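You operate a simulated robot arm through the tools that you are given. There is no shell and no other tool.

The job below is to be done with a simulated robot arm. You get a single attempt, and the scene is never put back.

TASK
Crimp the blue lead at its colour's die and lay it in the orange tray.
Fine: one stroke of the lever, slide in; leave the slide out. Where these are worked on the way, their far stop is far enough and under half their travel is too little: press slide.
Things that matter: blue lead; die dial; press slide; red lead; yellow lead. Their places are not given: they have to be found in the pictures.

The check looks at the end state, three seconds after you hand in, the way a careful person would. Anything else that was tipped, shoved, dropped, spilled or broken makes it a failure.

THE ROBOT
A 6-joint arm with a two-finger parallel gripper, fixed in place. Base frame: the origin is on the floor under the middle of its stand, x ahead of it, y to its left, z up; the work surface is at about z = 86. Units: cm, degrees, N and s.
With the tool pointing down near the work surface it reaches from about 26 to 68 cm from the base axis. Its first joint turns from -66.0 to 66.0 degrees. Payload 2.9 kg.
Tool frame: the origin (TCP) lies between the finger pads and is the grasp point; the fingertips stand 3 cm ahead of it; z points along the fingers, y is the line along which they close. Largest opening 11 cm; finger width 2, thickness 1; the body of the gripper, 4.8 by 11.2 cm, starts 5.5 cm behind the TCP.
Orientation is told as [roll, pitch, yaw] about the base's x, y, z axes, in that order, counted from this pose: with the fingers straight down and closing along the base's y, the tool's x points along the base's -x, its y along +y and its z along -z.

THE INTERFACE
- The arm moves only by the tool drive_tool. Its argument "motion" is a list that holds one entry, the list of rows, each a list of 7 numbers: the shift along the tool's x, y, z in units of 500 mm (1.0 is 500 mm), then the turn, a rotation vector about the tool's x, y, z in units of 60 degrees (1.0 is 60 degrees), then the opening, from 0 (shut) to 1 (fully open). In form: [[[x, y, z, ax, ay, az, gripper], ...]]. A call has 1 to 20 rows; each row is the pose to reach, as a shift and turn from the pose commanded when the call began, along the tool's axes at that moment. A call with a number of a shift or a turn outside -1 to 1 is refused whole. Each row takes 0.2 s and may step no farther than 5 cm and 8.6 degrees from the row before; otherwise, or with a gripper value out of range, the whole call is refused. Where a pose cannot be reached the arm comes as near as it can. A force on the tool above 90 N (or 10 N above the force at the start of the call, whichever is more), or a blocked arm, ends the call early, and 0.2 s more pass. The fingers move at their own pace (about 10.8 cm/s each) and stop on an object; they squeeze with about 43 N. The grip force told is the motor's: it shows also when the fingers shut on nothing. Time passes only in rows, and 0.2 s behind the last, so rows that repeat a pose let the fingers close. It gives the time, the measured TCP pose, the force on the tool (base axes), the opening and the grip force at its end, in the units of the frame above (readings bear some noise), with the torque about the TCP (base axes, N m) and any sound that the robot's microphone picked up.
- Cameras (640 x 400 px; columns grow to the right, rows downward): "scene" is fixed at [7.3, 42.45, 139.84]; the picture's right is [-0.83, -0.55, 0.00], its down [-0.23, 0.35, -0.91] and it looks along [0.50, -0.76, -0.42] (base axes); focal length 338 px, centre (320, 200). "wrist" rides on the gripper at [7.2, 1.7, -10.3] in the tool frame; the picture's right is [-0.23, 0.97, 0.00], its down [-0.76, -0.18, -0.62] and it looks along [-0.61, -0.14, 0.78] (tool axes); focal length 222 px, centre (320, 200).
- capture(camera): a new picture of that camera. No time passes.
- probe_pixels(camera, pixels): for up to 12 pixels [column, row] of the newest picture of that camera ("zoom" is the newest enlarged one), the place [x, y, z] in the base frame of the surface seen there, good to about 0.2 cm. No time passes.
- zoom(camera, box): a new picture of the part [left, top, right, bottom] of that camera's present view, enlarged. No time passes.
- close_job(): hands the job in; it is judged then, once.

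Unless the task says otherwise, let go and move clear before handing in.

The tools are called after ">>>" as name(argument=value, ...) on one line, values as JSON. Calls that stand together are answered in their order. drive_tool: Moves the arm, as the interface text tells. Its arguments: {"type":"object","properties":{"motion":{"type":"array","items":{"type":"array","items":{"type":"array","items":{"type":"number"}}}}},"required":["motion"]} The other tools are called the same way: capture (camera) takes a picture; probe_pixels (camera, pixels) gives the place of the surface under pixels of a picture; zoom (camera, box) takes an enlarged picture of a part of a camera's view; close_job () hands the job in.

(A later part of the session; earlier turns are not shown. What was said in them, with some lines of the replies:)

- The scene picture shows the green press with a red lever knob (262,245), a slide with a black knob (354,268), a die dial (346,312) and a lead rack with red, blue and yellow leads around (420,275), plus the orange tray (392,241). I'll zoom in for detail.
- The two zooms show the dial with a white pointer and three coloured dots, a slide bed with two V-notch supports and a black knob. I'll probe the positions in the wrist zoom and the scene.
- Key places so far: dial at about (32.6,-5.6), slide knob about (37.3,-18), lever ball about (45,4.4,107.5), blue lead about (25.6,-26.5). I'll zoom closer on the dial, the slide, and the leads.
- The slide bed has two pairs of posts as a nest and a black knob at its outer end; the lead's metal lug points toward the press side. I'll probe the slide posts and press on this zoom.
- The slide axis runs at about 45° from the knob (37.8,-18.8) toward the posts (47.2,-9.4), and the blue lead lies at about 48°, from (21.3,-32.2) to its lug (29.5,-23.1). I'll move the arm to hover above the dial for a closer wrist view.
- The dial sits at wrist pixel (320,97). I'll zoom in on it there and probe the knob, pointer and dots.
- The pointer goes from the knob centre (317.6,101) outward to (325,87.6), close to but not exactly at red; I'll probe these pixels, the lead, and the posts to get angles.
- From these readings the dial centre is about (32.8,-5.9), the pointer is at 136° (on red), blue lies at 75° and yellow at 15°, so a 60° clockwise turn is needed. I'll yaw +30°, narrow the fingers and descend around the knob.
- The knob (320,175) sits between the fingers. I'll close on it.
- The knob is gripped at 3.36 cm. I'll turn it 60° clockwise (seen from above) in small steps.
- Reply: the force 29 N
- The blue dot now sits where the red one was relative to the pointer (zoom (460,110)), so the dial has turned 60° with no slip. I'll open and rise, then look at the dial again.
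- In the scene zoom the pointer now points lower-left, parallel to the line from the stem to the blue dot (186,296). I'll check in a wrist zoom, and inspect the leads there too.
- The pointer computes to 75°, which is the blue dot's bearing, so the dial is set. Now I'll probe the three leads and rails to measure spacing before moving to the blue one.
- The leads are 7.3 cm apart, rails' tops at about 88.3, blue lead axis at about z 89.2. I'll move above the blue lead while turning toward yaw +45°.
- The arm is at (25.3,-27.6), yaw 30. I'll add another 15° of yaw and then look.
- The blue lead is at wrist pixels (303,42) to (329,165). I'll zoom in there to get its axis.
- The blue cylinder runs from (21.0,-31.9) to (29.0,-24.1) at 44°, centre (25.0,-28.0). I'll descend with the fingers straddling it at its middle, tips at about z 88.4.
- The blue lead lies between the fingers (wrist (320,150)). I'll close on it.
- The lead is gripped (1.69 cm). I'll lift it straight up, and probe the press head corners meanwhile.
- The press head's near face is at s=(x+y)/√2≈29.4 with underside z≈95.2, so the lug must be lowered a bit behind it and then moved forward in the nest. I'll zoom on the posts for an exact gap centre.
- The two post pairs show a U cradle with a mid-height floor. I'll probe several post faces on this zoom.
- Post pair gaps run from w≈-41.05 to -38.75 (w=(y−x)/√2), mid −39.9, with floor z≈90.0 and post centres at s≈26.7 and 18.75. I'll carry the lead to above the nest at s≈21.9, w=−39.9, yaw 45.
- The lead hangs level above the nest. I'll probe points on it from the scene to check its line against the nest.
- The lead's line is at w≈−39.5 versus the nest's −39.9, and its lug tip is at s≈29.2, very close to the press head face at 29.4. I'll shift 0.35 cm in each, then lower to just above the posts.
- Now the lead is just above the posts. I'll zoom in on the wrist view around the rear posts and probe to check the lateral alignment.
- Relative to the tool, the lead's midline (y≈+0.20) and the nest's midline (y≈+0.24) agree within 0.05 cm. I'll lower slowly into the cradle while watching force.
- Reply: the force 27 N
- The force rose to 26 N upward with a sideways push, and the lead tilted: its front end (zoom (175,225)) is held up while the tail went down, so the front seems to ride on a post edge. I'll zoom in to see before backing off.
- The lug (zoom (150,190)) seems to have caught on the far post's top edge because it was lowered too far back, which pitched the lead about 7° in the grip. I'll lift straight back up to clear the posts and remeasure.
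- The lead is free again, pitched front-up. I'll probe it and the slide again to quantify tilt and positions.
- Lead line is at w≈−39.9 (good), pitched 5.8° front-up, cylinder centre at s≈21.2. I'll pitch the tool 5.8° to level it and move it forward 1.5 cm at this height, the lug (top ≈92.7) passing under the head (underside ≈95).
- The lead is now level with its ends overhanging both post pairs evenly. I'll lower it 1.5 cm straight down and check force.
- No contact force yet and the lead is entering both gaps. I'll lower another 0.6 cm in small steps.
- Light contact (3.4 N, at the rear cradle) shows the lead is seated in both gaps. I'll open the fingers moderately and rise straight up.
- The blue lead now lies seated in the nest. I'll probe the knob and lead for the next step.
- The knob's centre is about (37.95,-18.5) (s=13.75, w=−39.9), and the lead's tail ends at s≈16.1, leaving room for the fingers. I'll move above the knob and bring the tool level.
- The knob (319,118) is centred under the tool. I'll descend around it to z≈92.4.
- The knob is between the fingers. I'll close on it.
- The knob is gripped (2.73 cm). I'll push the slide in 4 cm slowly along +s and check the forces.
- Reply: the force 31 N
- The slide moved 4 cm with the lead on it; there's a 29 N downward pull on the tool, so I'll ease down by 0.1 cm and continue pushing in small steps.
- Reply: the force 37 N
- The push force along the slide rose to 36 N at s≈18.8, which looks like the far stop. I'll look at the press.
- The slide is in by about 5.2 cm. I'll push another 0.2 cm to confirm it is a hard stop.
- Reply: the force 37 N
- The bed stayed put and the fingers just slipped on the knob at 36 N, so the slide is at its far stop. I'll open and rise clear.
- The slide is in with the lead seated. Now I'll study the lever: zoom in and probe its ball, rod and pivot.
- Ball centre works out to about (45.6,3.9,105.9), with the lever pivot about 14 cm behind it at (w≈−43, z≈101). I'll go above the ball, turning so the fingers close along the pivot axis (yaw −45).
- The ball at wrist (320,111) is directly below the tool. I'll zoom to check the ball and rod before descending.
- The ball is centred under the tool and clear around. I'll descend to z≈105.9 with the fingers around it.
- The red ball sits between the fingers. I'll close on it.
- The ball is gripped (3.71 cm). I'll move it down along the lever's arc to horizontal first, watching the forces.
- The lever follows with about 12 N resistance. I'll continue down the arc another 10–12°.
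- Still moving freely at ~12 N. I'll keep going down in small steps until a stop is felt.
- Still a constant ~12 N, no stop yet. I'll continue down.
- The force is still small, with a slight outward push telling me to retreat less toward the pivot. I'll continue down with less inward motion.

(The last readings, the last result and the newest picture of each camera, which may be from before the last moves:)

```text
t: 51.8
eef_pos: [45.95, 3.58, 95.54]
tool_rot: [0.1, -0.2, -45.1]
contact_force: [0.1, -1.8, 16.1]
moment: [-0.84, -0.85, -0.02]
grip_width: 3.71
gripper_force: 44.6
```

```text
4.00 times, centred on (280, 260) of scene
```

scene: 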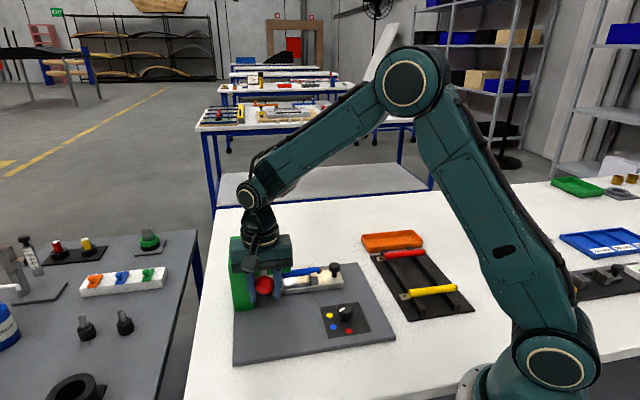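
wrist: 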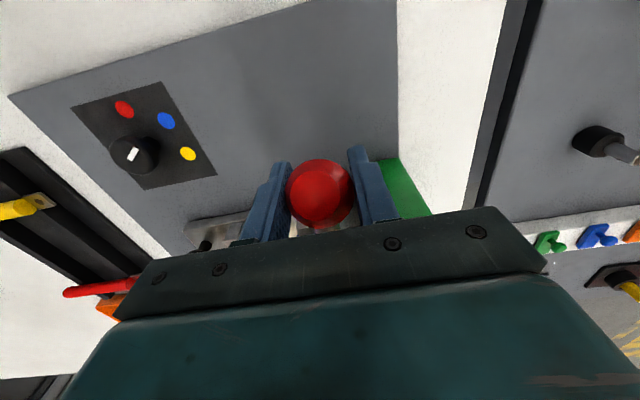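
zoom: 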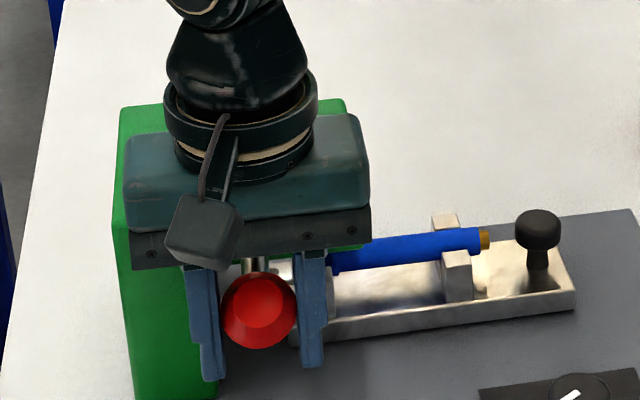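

No stop yet at about 43° of swing. I'll proceed in smaller calls.

>>> drive_tool(motion=[[[-0.002, 0, 0.005, 0, 0, 0, 0], [-0.0042, 0, 0.01, 0, 0, 0, 0], [-0.0065, 0, 0.015, 0, 0, 0, 0]]])

>>> zoom(camera="scene", box=[216, 210, 344, 310])

>>> capture(camera="wrist")

```text
t: 52.6
eef_pos: [45.94, 3.39, 95.06]
tool_rot: [0.1, 0.1, -45.0]
contact_force: [-10.2, 0.9, 35.4]
moment: [0.1, 0.07, -0.03]
grip_width: 3.71
gripper_force: 45.1
```

```text
4.00 times, centred on (280, 260) of scene
```

zoom: 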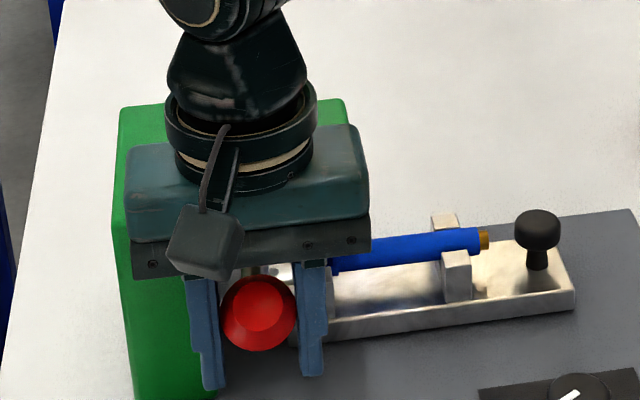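

```text
taken
```

wrist: 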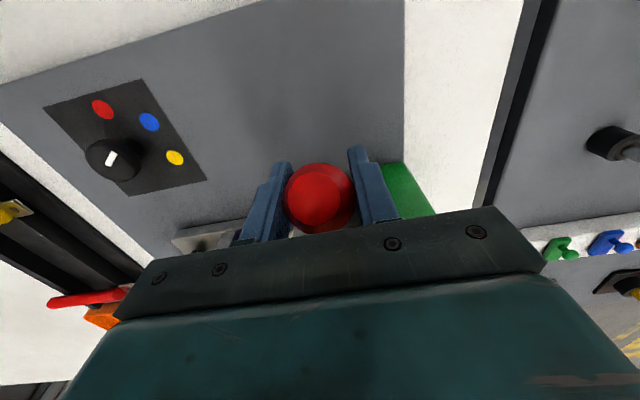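

The force jumped to 35 N while the ball stopped moving (zoom (258,313)), so the lever has met its stop after ≈45°. I'll press 0.2 cm more to be sure it's at the bottom.

>>> drive_tool(motion=[[[0, 0, 0.003, 0, 0, 0, 0], [0, 0, 0.005, 0, 0, 0, 0], [0, 0, 0.005, 0, 0, 0, 0]]])

>>> zoom(camera="scene", box=[216, 210, 344, 310])

```text
t: 53.4
eef_pos: [46.09, 3.52, 94.58]
tool_rot: [0.3, -0.1, -45.0]
contact_force: [-11.5, 0.4, 35.5]
moment: [0.09, -0.02, 0.0]
grip_width: 3.73
gripper_force: 44.8
```

```text
4.00 times, centred on (280, 260) of scene
```

zoom: 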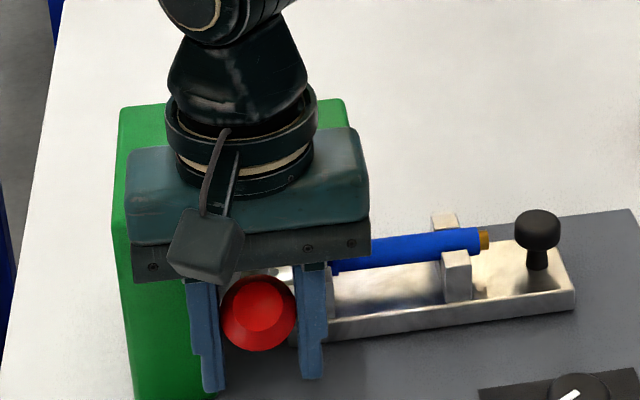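

The ball held still while the fingers slipped at 35 N, so the stroke is complete. I'll bring the lever back up along its arc, still held.

>>> drive_tool(motion=[[[0.003, 0, -0.01, 0, 0, 0, 0], [0.0063, 0, -0.02, 0, 0, 0, 0], [0.01, 0, -0.03, 0, 0, 0, 0], [0.014, 0, -0.042, 0, 0, 0, 0], [0.0175, 0, -0.0535, 0, 0, 0, 0], [0.021, 0, -0.0655, 0, 0, 0, 0], [0.0235, 0, -0.0775, 0, 0, 0, 0]]])

>>> zoom(camera="scene", box=[216, 180, 344, 280])

```text
t: 55.0
eef_pos: [45.29, 4.2, 98.43]
tool_rot: [0.1, -0.1, -45.0]
contact_force: [13.9, 3.3, -4.9]
moment: [0.87, 1.06, -0.02]
grip_width: 3.74
gripper_force: 45.0
```

```text
4.00 times, centred on (280, 230) of scene
```

zoom: 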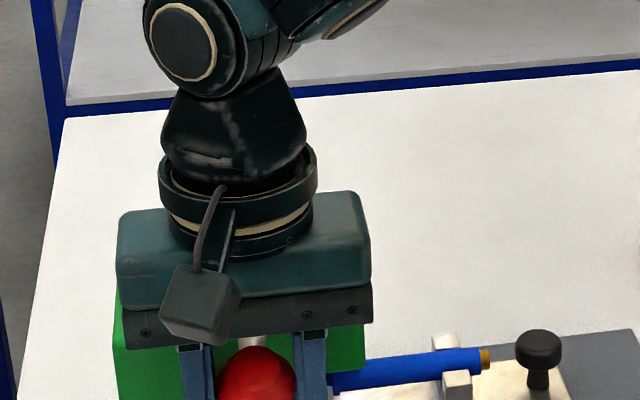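

The lever comes up smoothly. I'll continue to its original height.

>>> drive_tool(motion=[[[0.002, 0, -0.0123, 0, 0, 0, 0], [0.0034, 0, -0.0246, 0, 0, 0, 0], [0.0042, 0, -0.037, 0, 0, 0, 0], [0.0044, 0, -0.0494, 0, 0, 0, 0], [0.0042, 0, -0.0618, 0, 0, 0, 0], [0.0034, 0, -0.0742, 0, 0, 0, 0], [0.002, 0, -0.0865, 0, 0, 0, 0], [0, 0, -0.0988, 0, 0, 0, 0], [-0.0025, 0, -0.111, 0, 0, 0, 0], [-0.0052, 0, -0.123, 0, 0, 0, 0]]])

>>> capture(camera="scene")

>>> zoom(camera="scene", box=[216, 180, 344, 280])

```text
t: 57.2
eef_pos: [45.39, 4.07, 104.61]
tool_rot: [0.0, 0.1, -44.9]
contact_force: [8.4, 9.3, -8.9]
moment: [0.76, 1.07, 0.0]
grip_width: 3.72
gripper_force: 45.0
```

```text
taken
```

scene: 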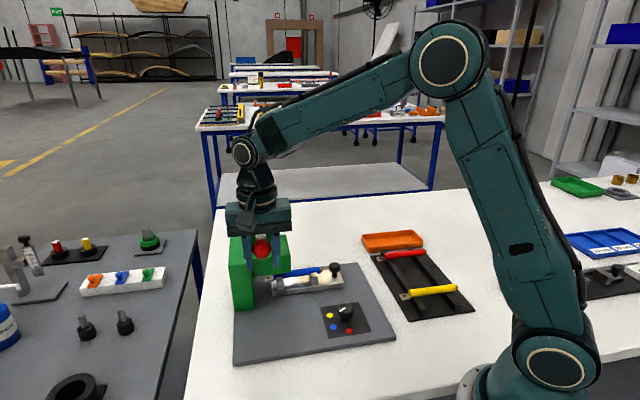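

```text
4.00 times, centred on (280, 230) of scene
```

zoom: 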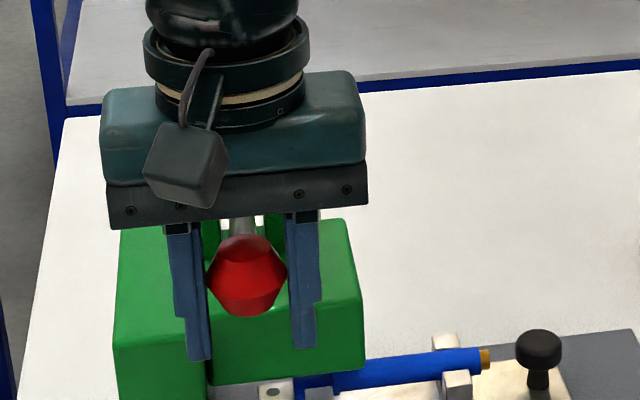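

The ball is about 0.4 cm below its starting height (zoom row 275 vs 268). I'll lift it that last bit and then release gently.

>>> drive_tool(motion=[[[-0.0012, 0, -0.004, 0, 0, 0, 0], [-0.0025, 0, -0.009, 0, 0, 0, 0], [-0.0025, 0, -0.009, 0, 0, 0, 0]]])

>>> zoom(camera="scene", box=[216, 180, 344, 280])

```text
t: 58.0
eef_pos: [45.62, 3.86, 104.99]
tool_rot: [0.0, -0.1, -44.8]
contact_force: [5.1, 13.3, -16.7]
moment: [0.02, 0.11, 0.11]
grip_width: 3.72
gripper_force: 44.8
```

```text
4.00 times, centred on (280, 230) of scene
```

zoom: 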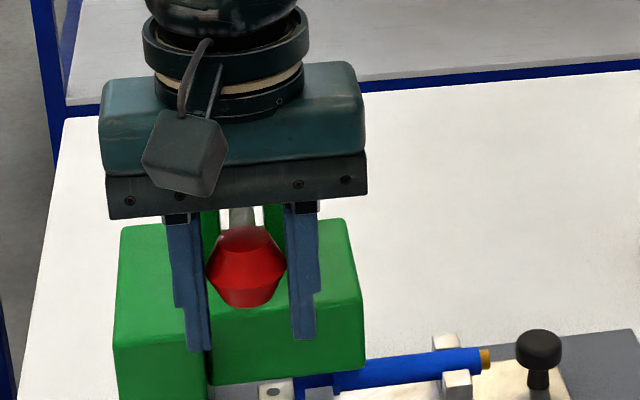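

The ball is back at its start (246,267) and against its upper stop. I'll open and rise.

>>> drive_tool(motion=[[[0, 0, 0, 0, 0, 0, 0.4], [0, 0, 0, 0, 0, 0, 0.55], [0, 0, 0, 0, 0, 0, 0.6], [0, 0, -0.04, 0, 0, 0, 0.6], [0, 0, -0.12, 0, 0, 0, 0.6], [0, 0, -0.2, 0, 0, 0, 0.6], [0, 0, -0.28, 0, 0, 0, 0.6]]])

>>> capture(camera="scene")

>>> zoom(camera="scene", box=[230, 210, 374, 300])

>>> capture(camera="wrist")

```text
t: 59.6
eef_pos: [45.64, 3.85, 119.11]
tool_rot: [0.0, 0.0, -45.0]
contact_force: [-0.2, 0.0, 0.4]
moment: [-0.01, 0.02, 0.04]
grip_width: 6.6
gripper_force: 0.1
```

```text
taken
```

scene: 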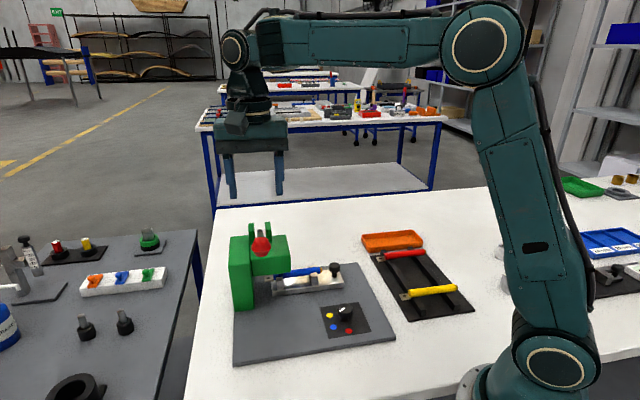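

```text
4.44 times, centred on (302, 255) of scene
```

zoom: 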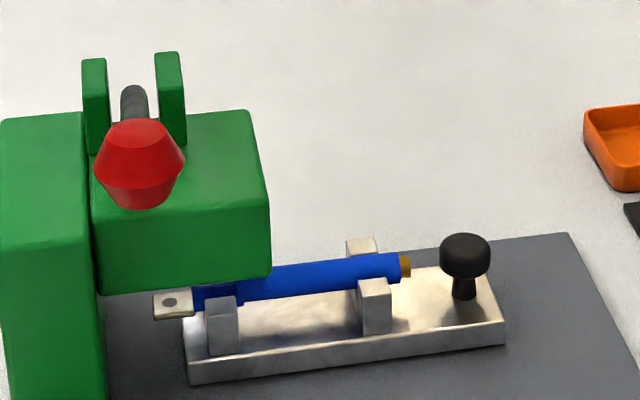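

```text
taken
```

wrist: 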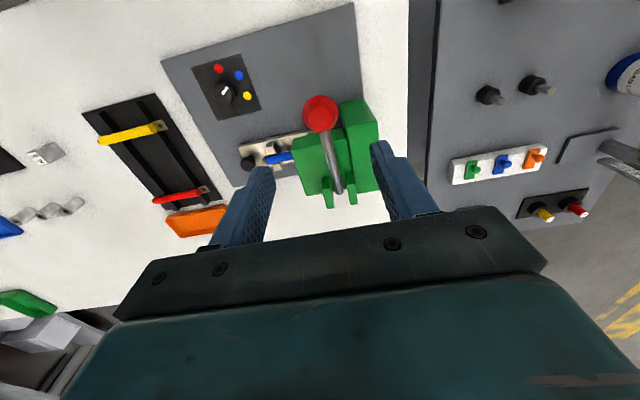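

The lever stays up. I'll zoom in on the lead's front to see whether the crimp took.

>>> zoom(camera="scene", box=[258, 260, 306, 290])

>>> probe_pixels(camera="scene", pixels=[[334.5, 264], [334.5, 268], [330, 268], [339, 268], [300, 271], [315, 268], [273, 278]])

```text
13.33 times, centred on (282, 275) of scene
```

zoom: 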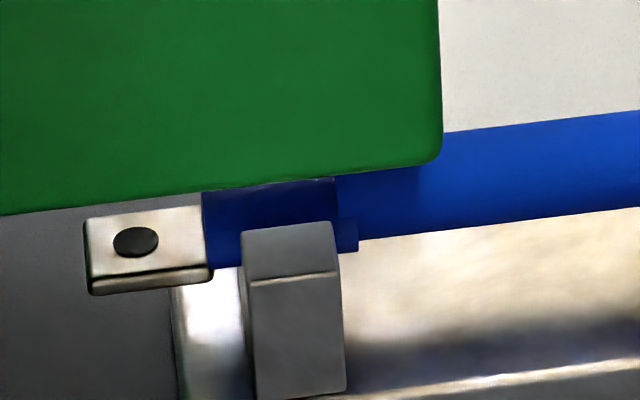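

```text
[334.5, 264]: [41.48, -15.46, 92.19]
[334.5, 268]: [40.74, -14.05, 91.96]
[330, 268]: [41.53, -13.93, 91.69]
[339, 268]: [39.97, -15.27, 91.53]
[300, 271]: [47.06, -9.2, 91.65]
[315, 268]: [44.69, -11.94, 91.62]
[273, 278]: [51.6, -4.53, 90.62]
```

The collar by the lug now looks flattened (zoom (300,220)), so the crimp has taken. Next I'll go back above the slide knob (about (41.15,-15.4)) with yaw returning to +45.

>>> drive_tool(motion=[[[-0.02, -0.0322, 0, 0, 0, -0.12, 0.5], [-0.05, -0.0804, 0, 0, 0, -0.24, 0.5], [-0.08, -0.1286, 0, 0, 0, -0.36, 0.5], [-0.11, -0.1769, 0, 0, 0, -0.48, 0.5], [-0.14, -0.2251, 0, 0, 0, -0.6, 0.5], [-0.17, -0.2733, 0, 0, 0, -0.72, 0.5], [-0.195, -0.3135, 0, 0, 0, -0.84, 0.5], [-0.2088, -0.3357, 0, 0, 0, -0.96, 0.5], [-0.2088, -0.3357, 0, 0, 0, -1.0, 0.5]]])

>>> drive_tool(motion=[[[0, 0, 0.06, 0, 0, -0.12, 0.5], [0, 0, 0.12, 0, 0, -0.24, 0.5], [0, 0, 0.18, 0, 0, -0.36, 0.5], [0, 0, 0.24, 0, 0, -0.5, 0.5], [0, 0, 0.3, 0, 0, -0.5, 0.5], [0, 0, 0.3, 0, 0, -0.5, 0.5]]])

>>> capture(camera="wrist")

```text
t: 61.6
eef_pos: [40.98, -15.21, 119.1]
tool_rot: [0.1, -0.1, 15.1]
contact_force: [0.5, 0.2, -0.5]
moment: [0.02, -0.03, 0.0]
grip_width: 5.53
gripper_force: 0.1
```

```text
t: 63.0
eef_pos: [40.69, -15.31, 103.77]
tool_rot: [0.0, -0.1, 45.2]
contact_force: [0.7, 0.2, 0.8]
moment: [0.0, 0.01, 0.03]
grip_width: 5.51
gripper_force: 0.1
```

```text
taken
```

wrist: 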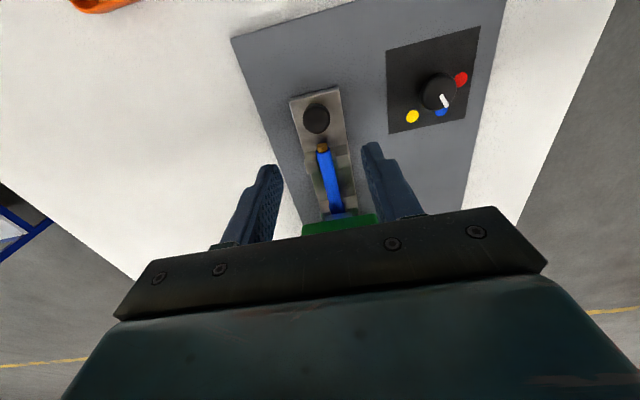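

The knob (316,118) is about 0.3 cm toward −y of the tool. I'll correct, descend around it to z≈92.4 and look.

>>> drive_tool(motion=[[[-0.002, -0.0058, 0.05, 0, 0, 0, 0.5], [-0.002, -0.0058, 0.1, 0, 0, 0, 0.5], [-0.002, -0.0058, 0.15, 0, 0, 0, 0.5], [-0.002, -0.0058, 0.19, 0, 0, 0, 0.5], [-0.002, -0.0058, 0.215, 0, 0, 0, 0.5], [-0.002, -0.0058, 0.227, 0, 0, 0, 0.5], [-0.002, -0.0058, 0.227, 0, 0, 0, 0.5]]])

>>> capture(camera="wrist")

>>> zoom(camera="scene", box=[270, 220, 382, 290])

```text
t: 64.6
eef_pos: [41.19, -15.38, 92.59]
tool_rot: [-0.1, -0.1, 45.0]
contact_force: [0.1, 0.0, -0.2]
moment: [0.01, 0.01, 0.02]
grip_width: 5.49
gripper_force: 0.2
```

```text
taken
```

wrist: 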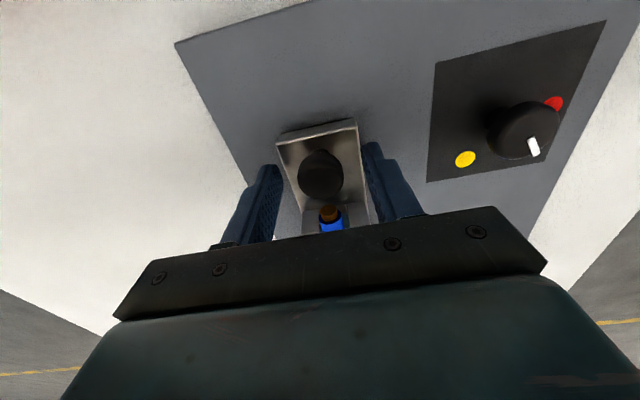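

```text
5.71 times, centred on (326, 255) of scene
```

zoom: 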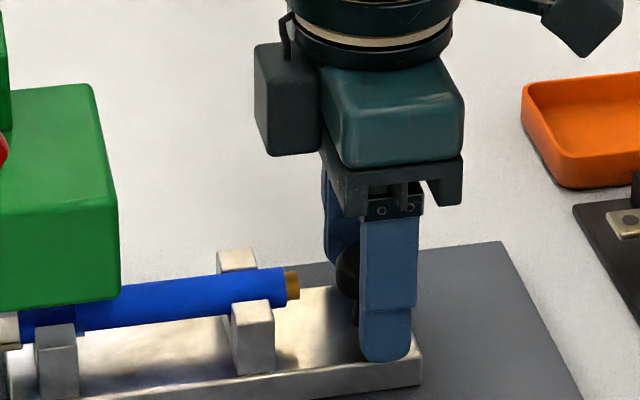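

The knob is between the fingers. I'll close on it.

>>> drive_tool(motion=[[[0, 0, 0, 0, 0, 0, 0.35], [0, 0, 0, 0, 0, 0, 0.25], [0, 0, 0, 0, 0, 0, 0.15], [0, 0, 0, 0, 0, 0, 0], [0, 0, 0, 0, 0, 0, 0]]])

```text
t: 65.8
eef_pos: [41.23, -15.34, 92.56]
tool_rot: [0.0, -0.1, 45.1]
contact_force: [-5.6, 5.5, 1.1]
moment: [0.08, 0.1, -0.01]
grip_width: 2.69
gripper_force: 45.2
```

Gripped. I'll pull the slide out along −s slowly.

>>> drive_tool(motion=[[[0.004, 0.0015, 0, 0, 0, 0, 0], [0.01, 0.0015, 0, 0, 0, 0, 0], [0.018, 0.0015, 0, 0, 0, 0, 0], [0.026, 0.0015, 0, 0, 0, 0, 0], [0.034, 0.0015, 0, 0, 0, 0, 0], [0.042, 0.0015, 0, 0, 0, 0, 0], [0.05, 0.0015, 0, 0, 0, 0, 0], [0.058, 0.0015, 0, 0, 0, 0, 0], [0.066, 0.0015, 0, 0, 0, 0, 0], [0.074, 0.0015, 0, 0, 0, 0, 0], [0.082, 0.0015, 0, 0, 0, 0, 0], [0.088, 0.0015, 0, 0, 0, 0, 0]]])

>>> capture(camera="scene")

>>> zoom(camera="scene", box=[270, 220, 382, 290])

```text
t: 68.4
eef_pos: [38.08, -18.39, 92.48]
tool_rot: [0.2, 0.1, 45.0]
contact_force: [-2.4, 4.9, -14.3]
moment: [-0.08, 0.29, -0.02]
grip_width: 2.73
gripper_force: 45.7
```

```text
taken
```

scene: 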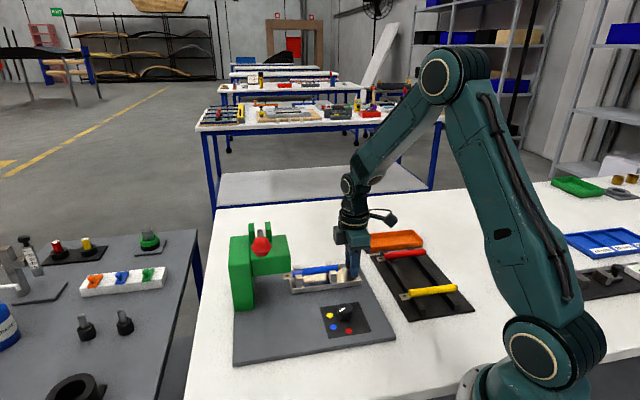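

```text
5.71 times, centred on (326, 255) of scene
```

zoom: 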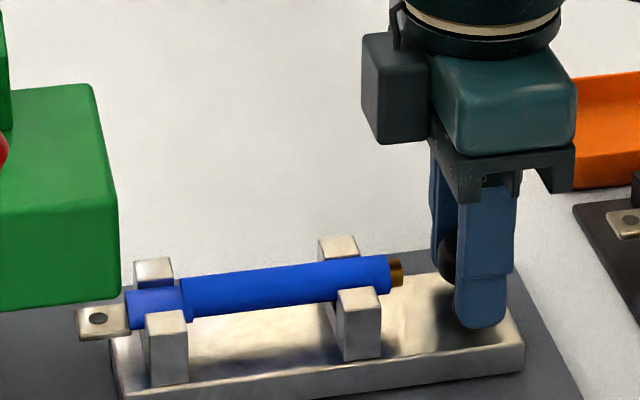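

The slide is nearly out with the crimped lead on it. I'll pull further in small steps until the out stop is felt.

>>> drive_tool(motion=[[[0.003, 0, 0.001, 0, 0, 0, 0], [0.006, 0, 0.001, 0, 0, 0, 0], [0.009, 0, 0.001, 0, 0, 0, 0], [0.012, 0, 0.001, 0, 0, 0, 0]]])

>>> zoom(camera="scene", box=[270, 220, 382, 290])

```text
t: 69.4
eef_pos: [37.72, -18.9, 92.67]
tool_rot: [0.1, 0.0, 45.0]
contact_force: [-4.0, 7.4, -6.1]
moment: [0.07, 0.14, -0.01]
grip_width: 2.71
gripper_force: 45.0
```

```text
5.71 times, centred on (326, 255) of scene
```

zoom: 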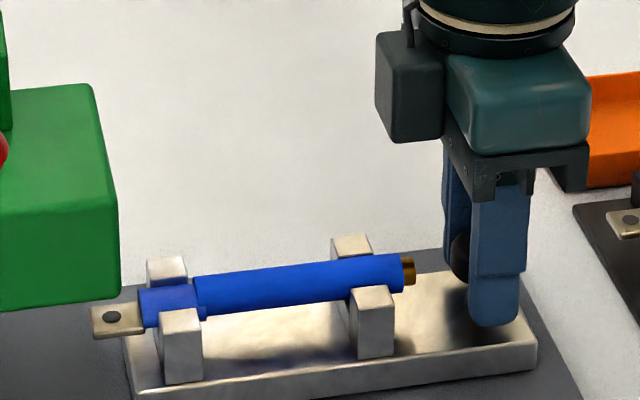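

The bed's end is back at its original pixel (≈363.8). I'll pull 0.2 cm more to feel for the stop.

>>> drive_tool(motion=[[[0.002, 0, 0, 0, 0, 0, 0], [0.004, 0, 0, 0, 0, 0, 0], [0.004, 0, 0, 0, 0, 0, 0]]])

>>> zoom(camera="scene", box=[270, 220, 382, 290])

```text
t: 70.2
eef_pos: [37.63, -18.96, 92.59]
tool_rot: [0.1, -0.2, 45.3]
contact_force: [7.7, 19.1, -15.4]
moment: [0.13, -0.01, -0.01]
grip_width: 2.7
gripper_force: 44.6
```

```text
5.71 times, centred on (326, 255) of scene
```

zoom: 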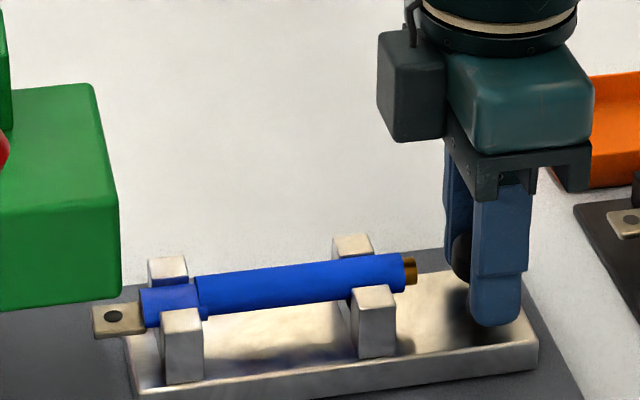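

A 19 N resistance along the slide shows the out stop is reached. I'll open and rise.

>>> drive_tool(motion=[[[0, 0, 0, 0, 0, 0, 0.3], [0, 0, 0, 0, 0, 0, 0.45], [0, 0, 0, 0, 0, 0, 0.5], [0, 0, -0.03, 0, 0, 0, 0.5], [0, 0, -0.1, 0, 0, 0, 0.5], [0, 0, -0.18, 0, 0, 0, 0.5], [0, 0, -0.22, 0, 0, 0, 0.5], [0, 0, -0.22, 0, 0, 0, 0.5]]])

>>> capture(camera="wrist")

>>> capture(camera="scene")

>>> zoom(camera="scene", box=[280, 245, 368, 300])

```text
t: 72.0
eef_pos: [37.73, -18.93, 103.66]
tool_rot: [0.0, -0.1, 45.0]
contact_force: [-0.4, 0.4, 0.3]
moment: [-0.01, -0.03, 0.0]
grip_width: 5.52
gripper_force: 0.0
```

```text
taken
```

wrist: 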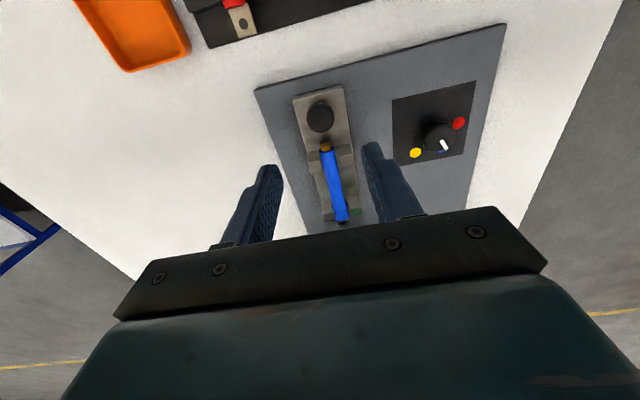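

```text
taken
```

scene: 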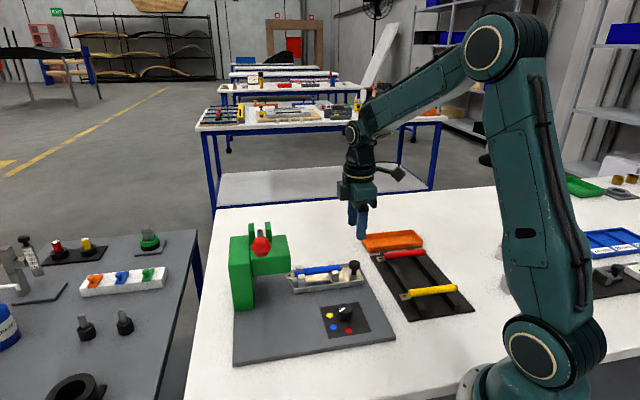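

```text
7.27 times, centred on (324, 272) of scene
```

zoom: 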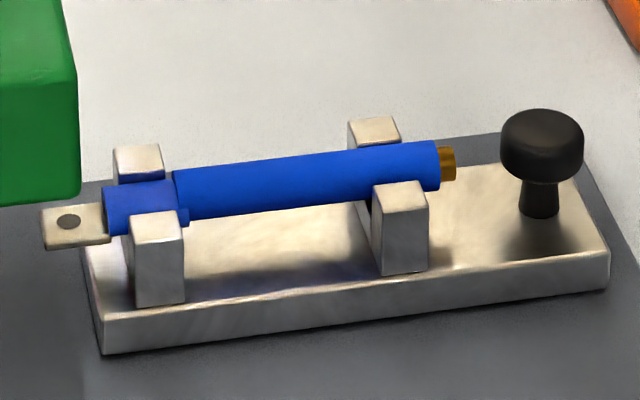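

The slide is out and the crimped lead sits in the nest, knob at (542,145). I'll probe the lead for the regrasp.

>>> probe_pixels(camera="zoom", pixels=[[110, 195], [140, 190], [200, 175], [300, 163], [420, 152], [436, 165], [70, 222], [450, 162], [50, 228]])

>>> zoom(camera="wrist", box=[280, 80, 400, 240])

```text
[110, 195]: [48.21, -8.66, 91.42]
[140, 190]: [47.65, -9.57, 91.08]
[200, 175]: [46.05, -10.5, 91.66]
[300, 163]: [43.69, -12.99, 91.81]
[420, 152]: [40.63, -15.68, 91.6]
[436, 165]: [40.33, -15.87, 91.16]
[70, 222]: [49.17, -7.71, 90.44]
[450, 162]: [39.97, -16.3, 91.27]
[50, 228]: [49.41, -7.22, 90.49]
```

```text
2.50 times, centred on (340, 160) of wrist
```

zoom: 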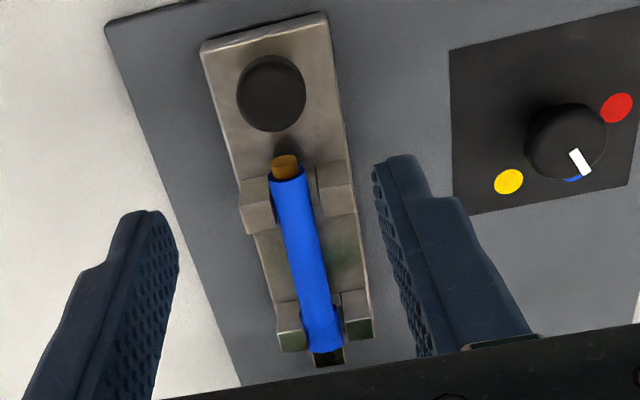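

The cylinder spans s≈17.3 to 28.0 at w≈−39.9, so I'll move above its middle (s≈22.8) and descend to z≈93.2.

>>> drive_tool(motion=[[[-0.06, 0, 0, 0, 0, 0, 0.5], [-0.13, 0, 0, 0, 0, 0, 0.5], [-0.19, 0, 0, 0, 0, 0, 0.5], [-0.19, 0, 0.05, 0, 0, 0, 0.5], [-0.19, 0, 0.1, 0, 0, 0, 0.5], [-0.19, 0, 0.15, 0, 0, 0, 0.5], [-0.19, 0, 0.18, 0, 0, 0, 0.5], [-0.19, 0, 0.2, 0, 0, 0, 0.5], [-0.19, 0, 0.2085, 0, 0, 0, 0.5], [-0.19, 0, 0.2085, 0, 0, 0, 0.5]]])

>>> capture(camera="wrist")

>>> zoom(camera="scene", box=[280, 235, 376, 300])

```text
t: 74.2
eef_pos: [44.29, -12.31, 93.08]
tool_rot: [0.0, -0.1, 45.0]
contact_force: [-0.4, 0.4, 0.3]
moment: [-0.04, 0.01, 0.01]
grip_width: 5.5
gripper_force: 0.1
```

```text
taken
```

wrist: 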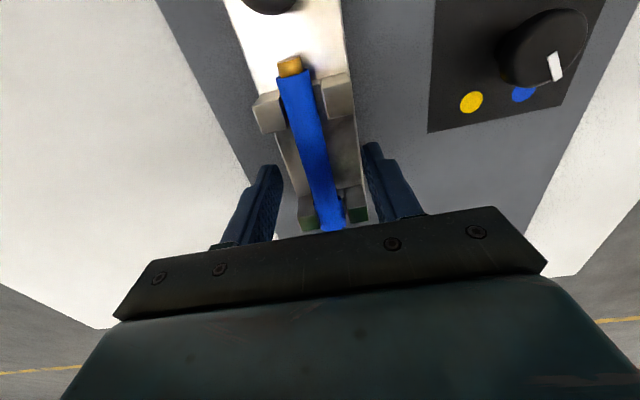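

```text
6.15 times, centred on (328, 268) of scene
```

zoom: 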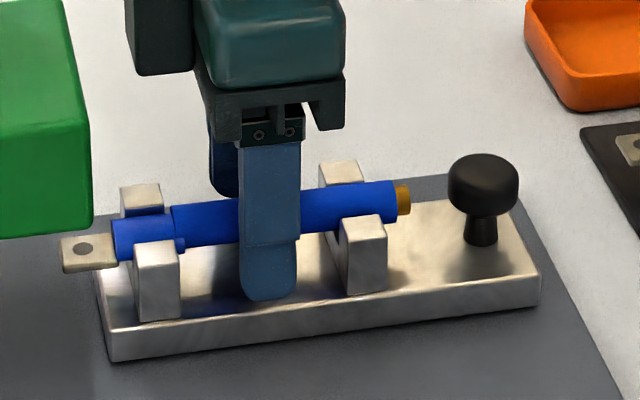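

The fingers straddle the lead between the post pairs. I'll close on it.

>>> drive_tool(motion=[[[0, 0, 0, 0, 0, 0, 0.35], [0, 0, 0, 0, 0, 0, 0.22], [0, 0, 0, 0, 0, 0, 0.12], [0, 0, 0, 0, 0, 0, 0], [0, 0, 0, 0, 0, 0, 0], [0, 0, 0, 0, 0, 0, 0]]])

```text
t: 75.6
eef_pos: [44.29, -12.32, 93.0]
tool_rot: [0.1, -0.1, 45.0]
contact_force: [0.4, -0.3, 1.9]
moment: [0.09, -0.1, -0.05]
grip_width: 1.65
gripper_force: 42.8
```

Gripped (1.65 cm). Since the lug tip (s≈30) is under the press head, I'll lift 2 cm, back off 1.4 cm, and only then lift higher.

>>> drive_tool(motion=[[[0, 0, -0.006, 0, 0, 0, 0], [0, 0, -0.014, 0, 0, 0, 0], [0, 0, -0.022, 0, 0, 0, 0], [0, 0, -0.03, 0, 0, 0, 0], [0, 0, -0.04, 0, 0, 0, 0], [0.008, 0, -0.04, 0, 0, 0, 0], [0.018, 0, -0.04, 0, 0, 0, 0], [0.028, 0, -0.042, 0, 0, 0, 0], [0.028, 0, -0.042, 0, 0, 0, 0]]])

>>> capture(camera="scene")

>>> zoom(camera="scene", box=[280, 235, 376, 300])

```text
t: 77.6
eef_pos: [43.28, -13.34, 95.41]
tool_rot: [0.1, -0.2, 45.0]
contact_force: [-0.6, 0.2, -0.8]
moment: [0.01, -0.01, -0.02]
grip_width: 1.64
gripper_force: 42.9
```

```text
taken
```

scene: 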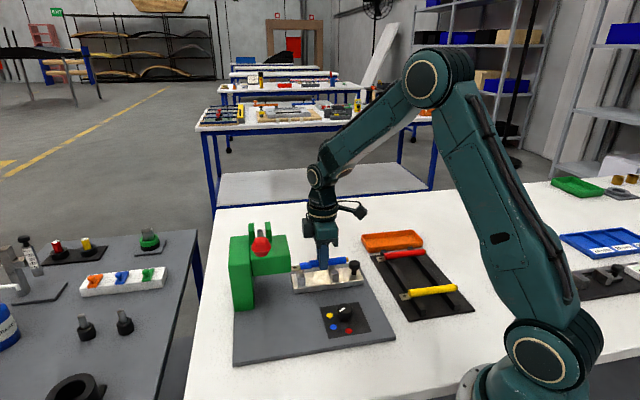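

```text
6.15 times, centred on (328, 268) of scene
```

zoom: 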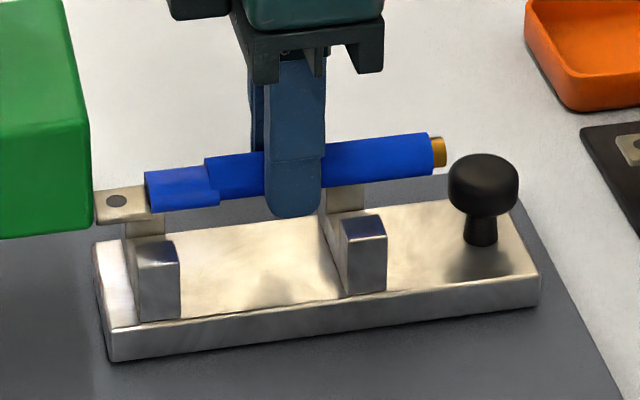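

The lead is clear of the posts and the lug is clear of the head. I'll lift it high and measure the tray.

>>> drive_tool(motion=[[[0, 0, -0.02, 0, 0, 0, 0], [0, 0, -0.06, 0, 0, 0, 0], [0, 0, -0.12, 0, 0, 0, 0], [0, 0, -0.18, 0, 0, 0, 0], [0, 0, -0.22, 0, 0, 0, 0], [0, 0, -0.22, 0, 0, 0, 0]]])

>>> zoom(camera="scene", box=[350, 222, 438, 277])

>>> probe_pixels(camera="zoom", pixels=[[90, 100], [515, 75], [130, 195], [560, 165], [320, 110], [200, 130], [450, 110], [320, 75], [330, 155], [110, 130], [505, 100], [350, 185]])

```text
t: 79.0
eef_pos: [43.25, -13.04, 106.35]
tool_rot: [0.0, -0.1, 45.1]
contact_force: [-0.4, -0.2, -1.0]
moment: [-0.01, 0.0, -0.02]
grip_width: 1.67
gripper_force: 43.6
```

```text
7.27 times, centred on (394, 250) of scene
```

zoom: 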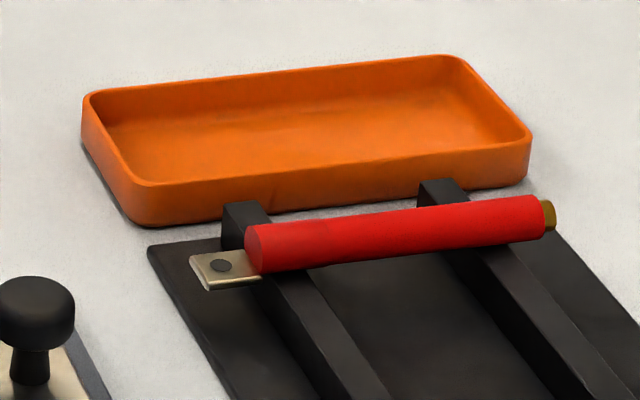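

```text
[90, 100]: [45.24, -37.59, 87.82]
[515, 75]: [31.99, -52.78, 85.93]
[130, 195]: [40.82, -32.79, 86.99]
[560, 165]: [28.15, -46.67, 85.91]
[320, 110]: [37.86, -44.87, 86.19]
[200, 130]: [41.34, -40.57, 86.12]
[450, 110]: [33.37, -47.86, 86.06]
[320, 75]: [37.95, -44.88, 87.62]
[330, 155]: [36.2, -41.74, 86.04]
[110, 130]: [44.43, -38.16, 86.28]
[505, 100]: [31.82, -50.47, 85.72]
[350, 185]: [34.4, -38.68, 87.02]
```

The tray's floor is at z≈86.1. I'll probe its rim corners for size and orientation.

>>> probe_pixels(camera="zoom", pixels=[[92, 97], [148, 185], [522, 140], [448, 58], [270, 79], [340, 165], [115, 135], [495, 97], [150, 180], [430, 65], [510, 140], [105, 110]])

>>> capture(camera="wrist")

```text
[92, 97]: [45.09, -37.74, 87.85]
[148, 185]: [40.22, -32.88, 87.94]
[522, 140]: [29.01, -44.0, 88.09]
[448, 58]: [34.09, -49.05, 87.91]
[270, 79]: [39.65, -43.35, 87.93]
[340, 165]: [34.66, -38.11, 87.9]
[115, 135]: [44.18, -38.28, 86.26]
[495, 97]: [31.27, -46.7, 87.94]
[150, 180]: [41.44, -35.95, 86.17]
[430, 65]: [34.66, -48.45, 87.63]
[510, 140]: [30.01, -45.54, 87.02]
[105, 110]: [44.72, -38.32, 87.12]
```

```text
taken
```

wrist: 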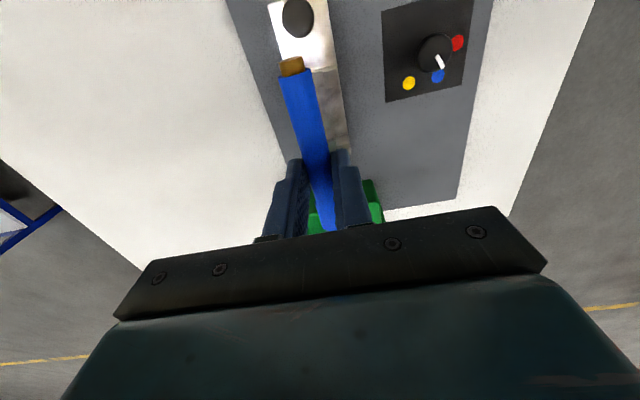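

The tray is about 15.8×6.9 cm at 45°, centred at (37.1,−40.9), rim z≈87.9. I'll carry the lead there at height, keeping yaw 45 so it lies along the tray.

>>> drive_tool(motion=[[[0.02, -0.0124, 0, 0, 0, 0, 0], [0.06, -0.0371, 0, 0, 0, 0, 0], [0.11, -0.068, 0, 0, 0, 0, 0], [0.16, -0.0989, 0, 0, 0, 0, 0], [0.21, -0.1298, 0, 0, 0, 0, 0], [0.26, -0.1607, 0, 0, 0, 0, 0], [0.31, -0.1916, 0, 0, 0, 0, 0], [0.36, -0.2225, 0, 0, 0, 0, 0], [0.41, -0.2534, 0, 0, 0, 0, 0], [0.455, -0.2812, 0, 0, 0, 0, 0], [0.485, -0.2997, 0, 0, 0, 0, 0], [0.4932, -0.3048, 0, 0, 0, 0, 0], [0.4932, -0.3048, 0, 0, 0, 0, 0]]])

>>> capture(camera="wrist")

>>> capture(camera="scene")

```text
t: 81.8
eef_pos: [36.74, -41.65, 106.41]
tool_rot: [0.0, 0.0, 45.0]
contact_force: [0.1, 0.1, -0.3]
moment: [0.04, 0.0, -0.02]
grip_width: 1.65
gripper_force: 43.1
```

```text
taken
```

wrist: 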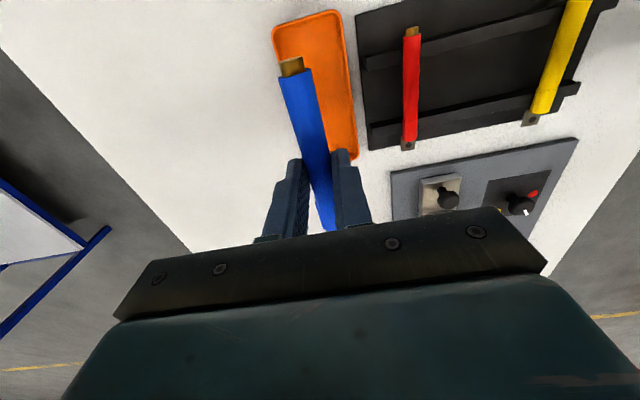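

```text
taken
```

scene: 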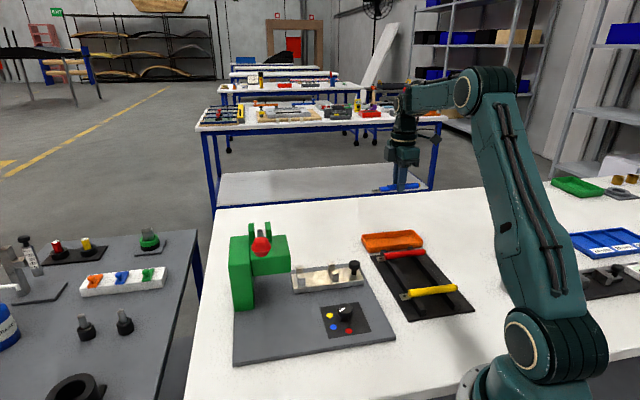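

By the wrist view the tray centre is about 0.25 cm toward +y of the lead. I'll correct that and lower to z≈95 for a closer check.

>>> drive_tool(motion=[[[0.002, 0.005, 0.04, 0, 0, 0, 0], [0.002, 0.005, 0.09, 0, 0, 0, 0], [0.002, 0.005, 0.14, 0, 0, 0, 0], [0.002, 0.005, 0.19, 0, 0, 0, 0], [0.002, 0.005, 0.228, 0, 0, 0, 0], [0.002, 0.005, 0.228, 0, 0, 0, 0]]])

>>> capture(camera="wrist")

>>> capture(camera="scene")

>>> zoom(camera="scene", box=[342, 200, 446, 265])

```text
t: 83.2
eef_pos: [36.47, -41.44, 94.92]
tool_rot: [0.0, -0.1, 45.0]
contact_force: [-0.3, 0.0, -1.3]
moment: [0.01, 0.04, -0.01]
grip_width: 1.64
gripper_force: 42.7
```

```text
taken
```

wrist: 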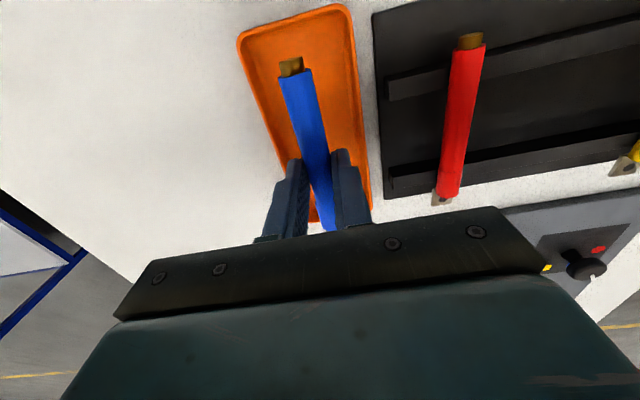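

```text
taken
```

scene: 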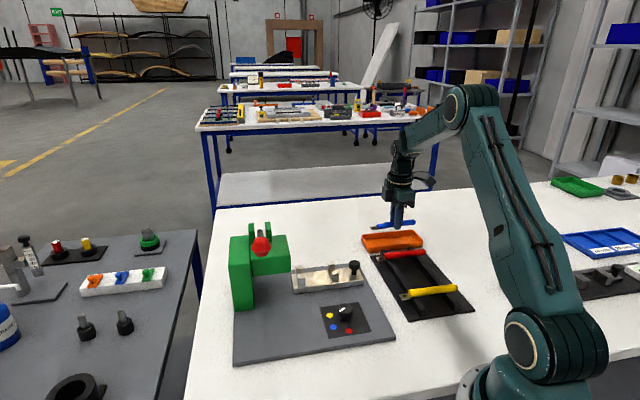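

```text
6.15 times, centred on (394, 232) of scene
```

zoom: 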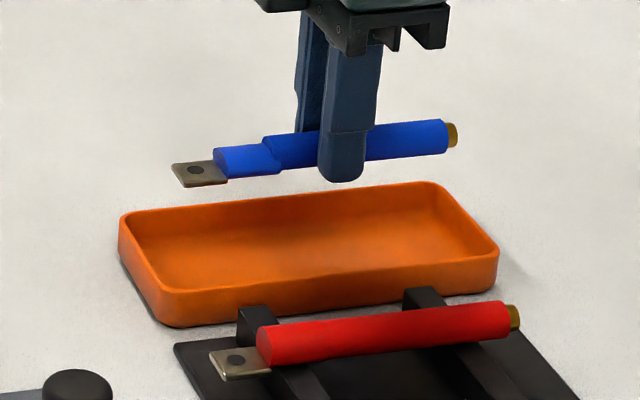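

The lead is centred across the tray; I'll shift 0.3 cm toward the tail to even the end margins and lower to about 0.4 cm above the tray floor.

>>> drive_tool(motion=[[[0.003, 0, 0.01, 0, 0, 0, 0], [0.006, 0, 0.03, 0, 0, 0, 0], [0.006, 0, 0.055, 0, 0, 0, 0], [0.006, 0, 0.078, 0, 0, 0, 0], [0.006, 0, 0.095, 0, 0, 0, 0], [0.006, 0, 0.105, 0, 0, 0, 0], [0.006, 0, 0.109, 0, 0, 0, 0], [0.006, 0, 0.109, 0, 0, 0, 0]]])

>>> capture(camera="wrist")

>>> zoom(camera="scene", box=[342, 205, 446, 270])

```text
t: 85.0
eef_pos: [36.26, -41.6, 89.51]
tool_rot: [0.0, 0.0, 45.0]
contact_force: [-2.4, 0.1, 2.2]
moment: [0.0, 0.02, -0.03]
grip_width: 1.66
gripper_force: 42.6
```

```text
taken
```

wrist: 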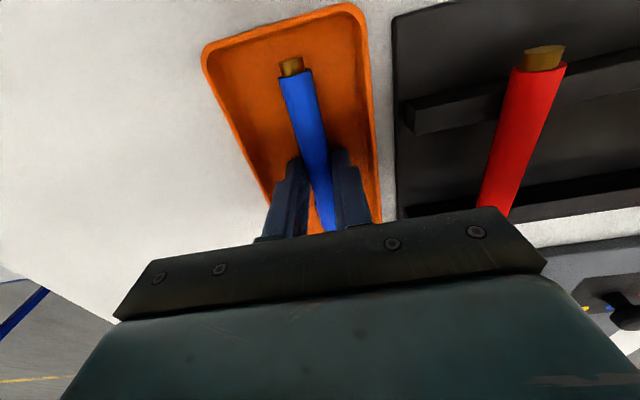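

```text
6.15 times, centred on (394, 238) of scene
```

zoom: 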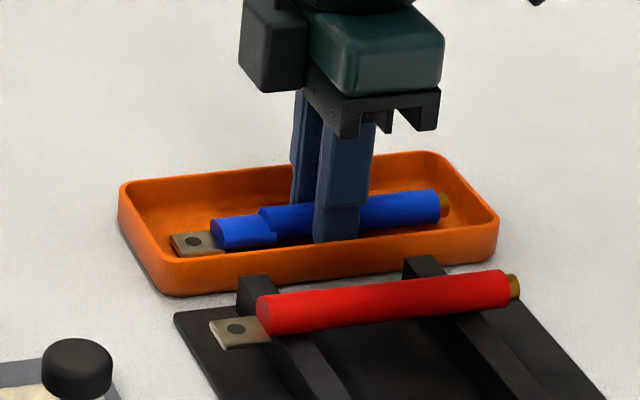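

Light contact (≈3 N) shows the lead is at the tray floor, inside the rim all round. I'll open slightly (3 cm, within the tray walls) and rise straight up.

>>> drive_tool(motion=[[[0, 0, 0, 0, 0, 0, 0.2], [0, 0, 0, 0, 0, 0, 0.26], [0, 0, 0, 0, 0, 0, 0.28], [0, 0, 0, 0, 0, 0, 0.28], [0, 0, -0.02, 0, 0, 0, 0.28], [0, 0, -0.06, 0, 0, 0, 0.28], [0, 0, -0.12, 0, 0, 0, 0.28], [0, 0, -0.2, 0, 0, 0, 0.28], [0, 0, -0.28, 0, 0, 0, 0.28], [0, 0, -0.34, 0, 0, 0, 0.28], [0, 0, -0.34, 0, 0, 0, 0.28]]])

>>> capture(camera="scene")

>>> zoom(camera="scene", box=[342, 205, 446, 270])

>>> capture(camera="wrist")

```text
t: 87.4
eef_pos: [36.31, -41.56, 106.46]
tool_rot: [0.0, -0.2, 45.0]
contact_force: [0.9, 0.5, 0.3]
moment: [-0.02, -0.07, 0.02]
grip_width: 3.07
gripper_force: 0.1
```

```text
taken
```

scene: 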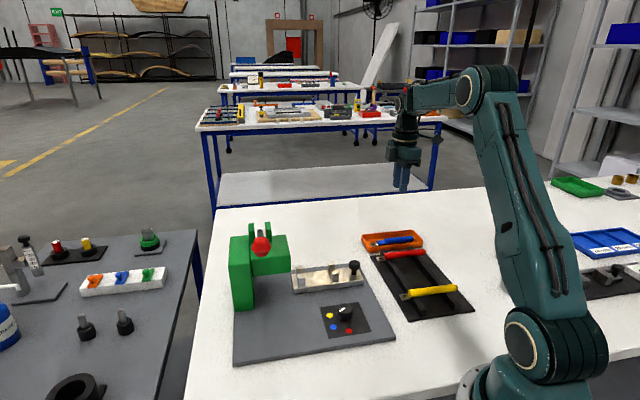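

```text
6.15 times, centred on (394, 238) of scene
```

zoom: 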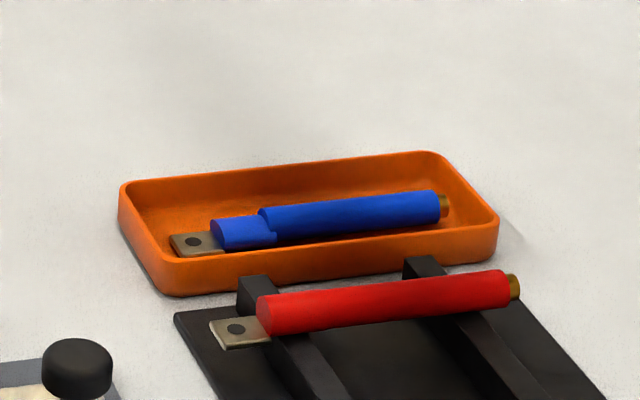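

```text
taken
```

wrist: 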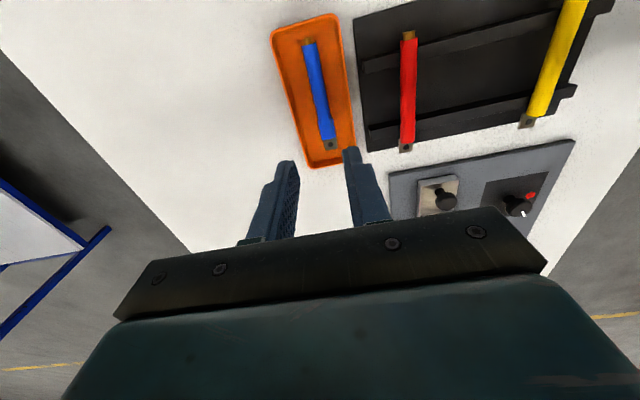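

The blue lead lies flat in the orange tray (wrist (320,95)). I'll check the slide, lever and dial once more before handing in.

>>> zoom(camera="scene", box=[220, 210, 400, 360])

>>> zoom(camera="wrist", box=[255, 0, 365, 175])

>>> zoom(camera="scene", box=[286, 250, 366, 300])

```text
2.67 times, centred on (310, 285) of scene
```

zoom: 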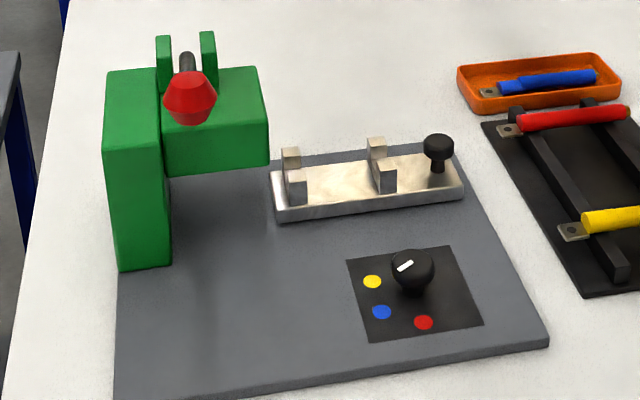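

```text
2.29 times, centred on (310, 88) of wrist
```

zoom: 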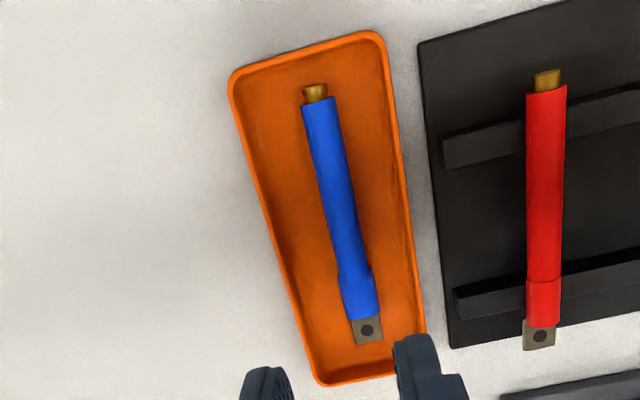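

```text
8.00 times, centred on (326, 275) of scene
```

zoom: 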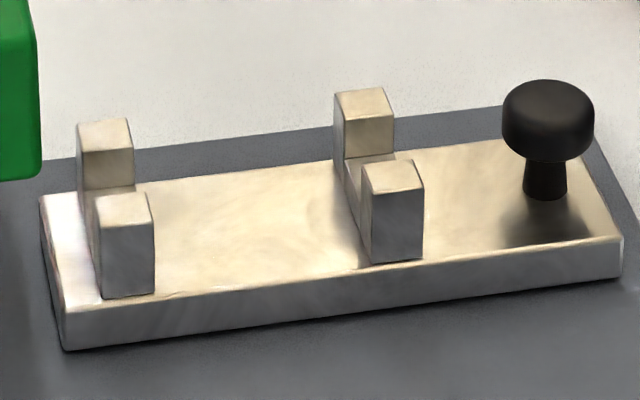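

The blue lead, collar flattened, lies flat inside the orange tray. The slide's knob (548,120) and posts are back at their original out position, the lever is up, and the dial is on blue. The red and yellow leads are untouched and the gripper is open and clear, so I'm handing in.

>>> close_job()

```text
The job is handed in.
```

The blue lead is crimped at the blue die and lies flat in the orange tray. I've handed the job in, but no result from the check has come back.

- **Dial:** turned from red to blue, and the wrist view confirmed it lines up with the blue dot.
- **Crimp:** I pushed the slide to its far stop and pulled the lever once to its stop. I raised the lever again by hand. The collar by the lug looked visibly flattened afterwards.
- **Slide:** pulled back to its out stop, with posts and knob at their original positions in the picture.
- **Leads:** the red and yellow leads still look to be in place on the rack. The gripper was open and clear when I handed in.

The first try at lowering the lead into the slide caught its lug on a post. This tilted the lead in the grip and nudged the slide slightly. I lifted it, levelled it and seated it properly on the second try. I saw no damage from this in the later pictures.
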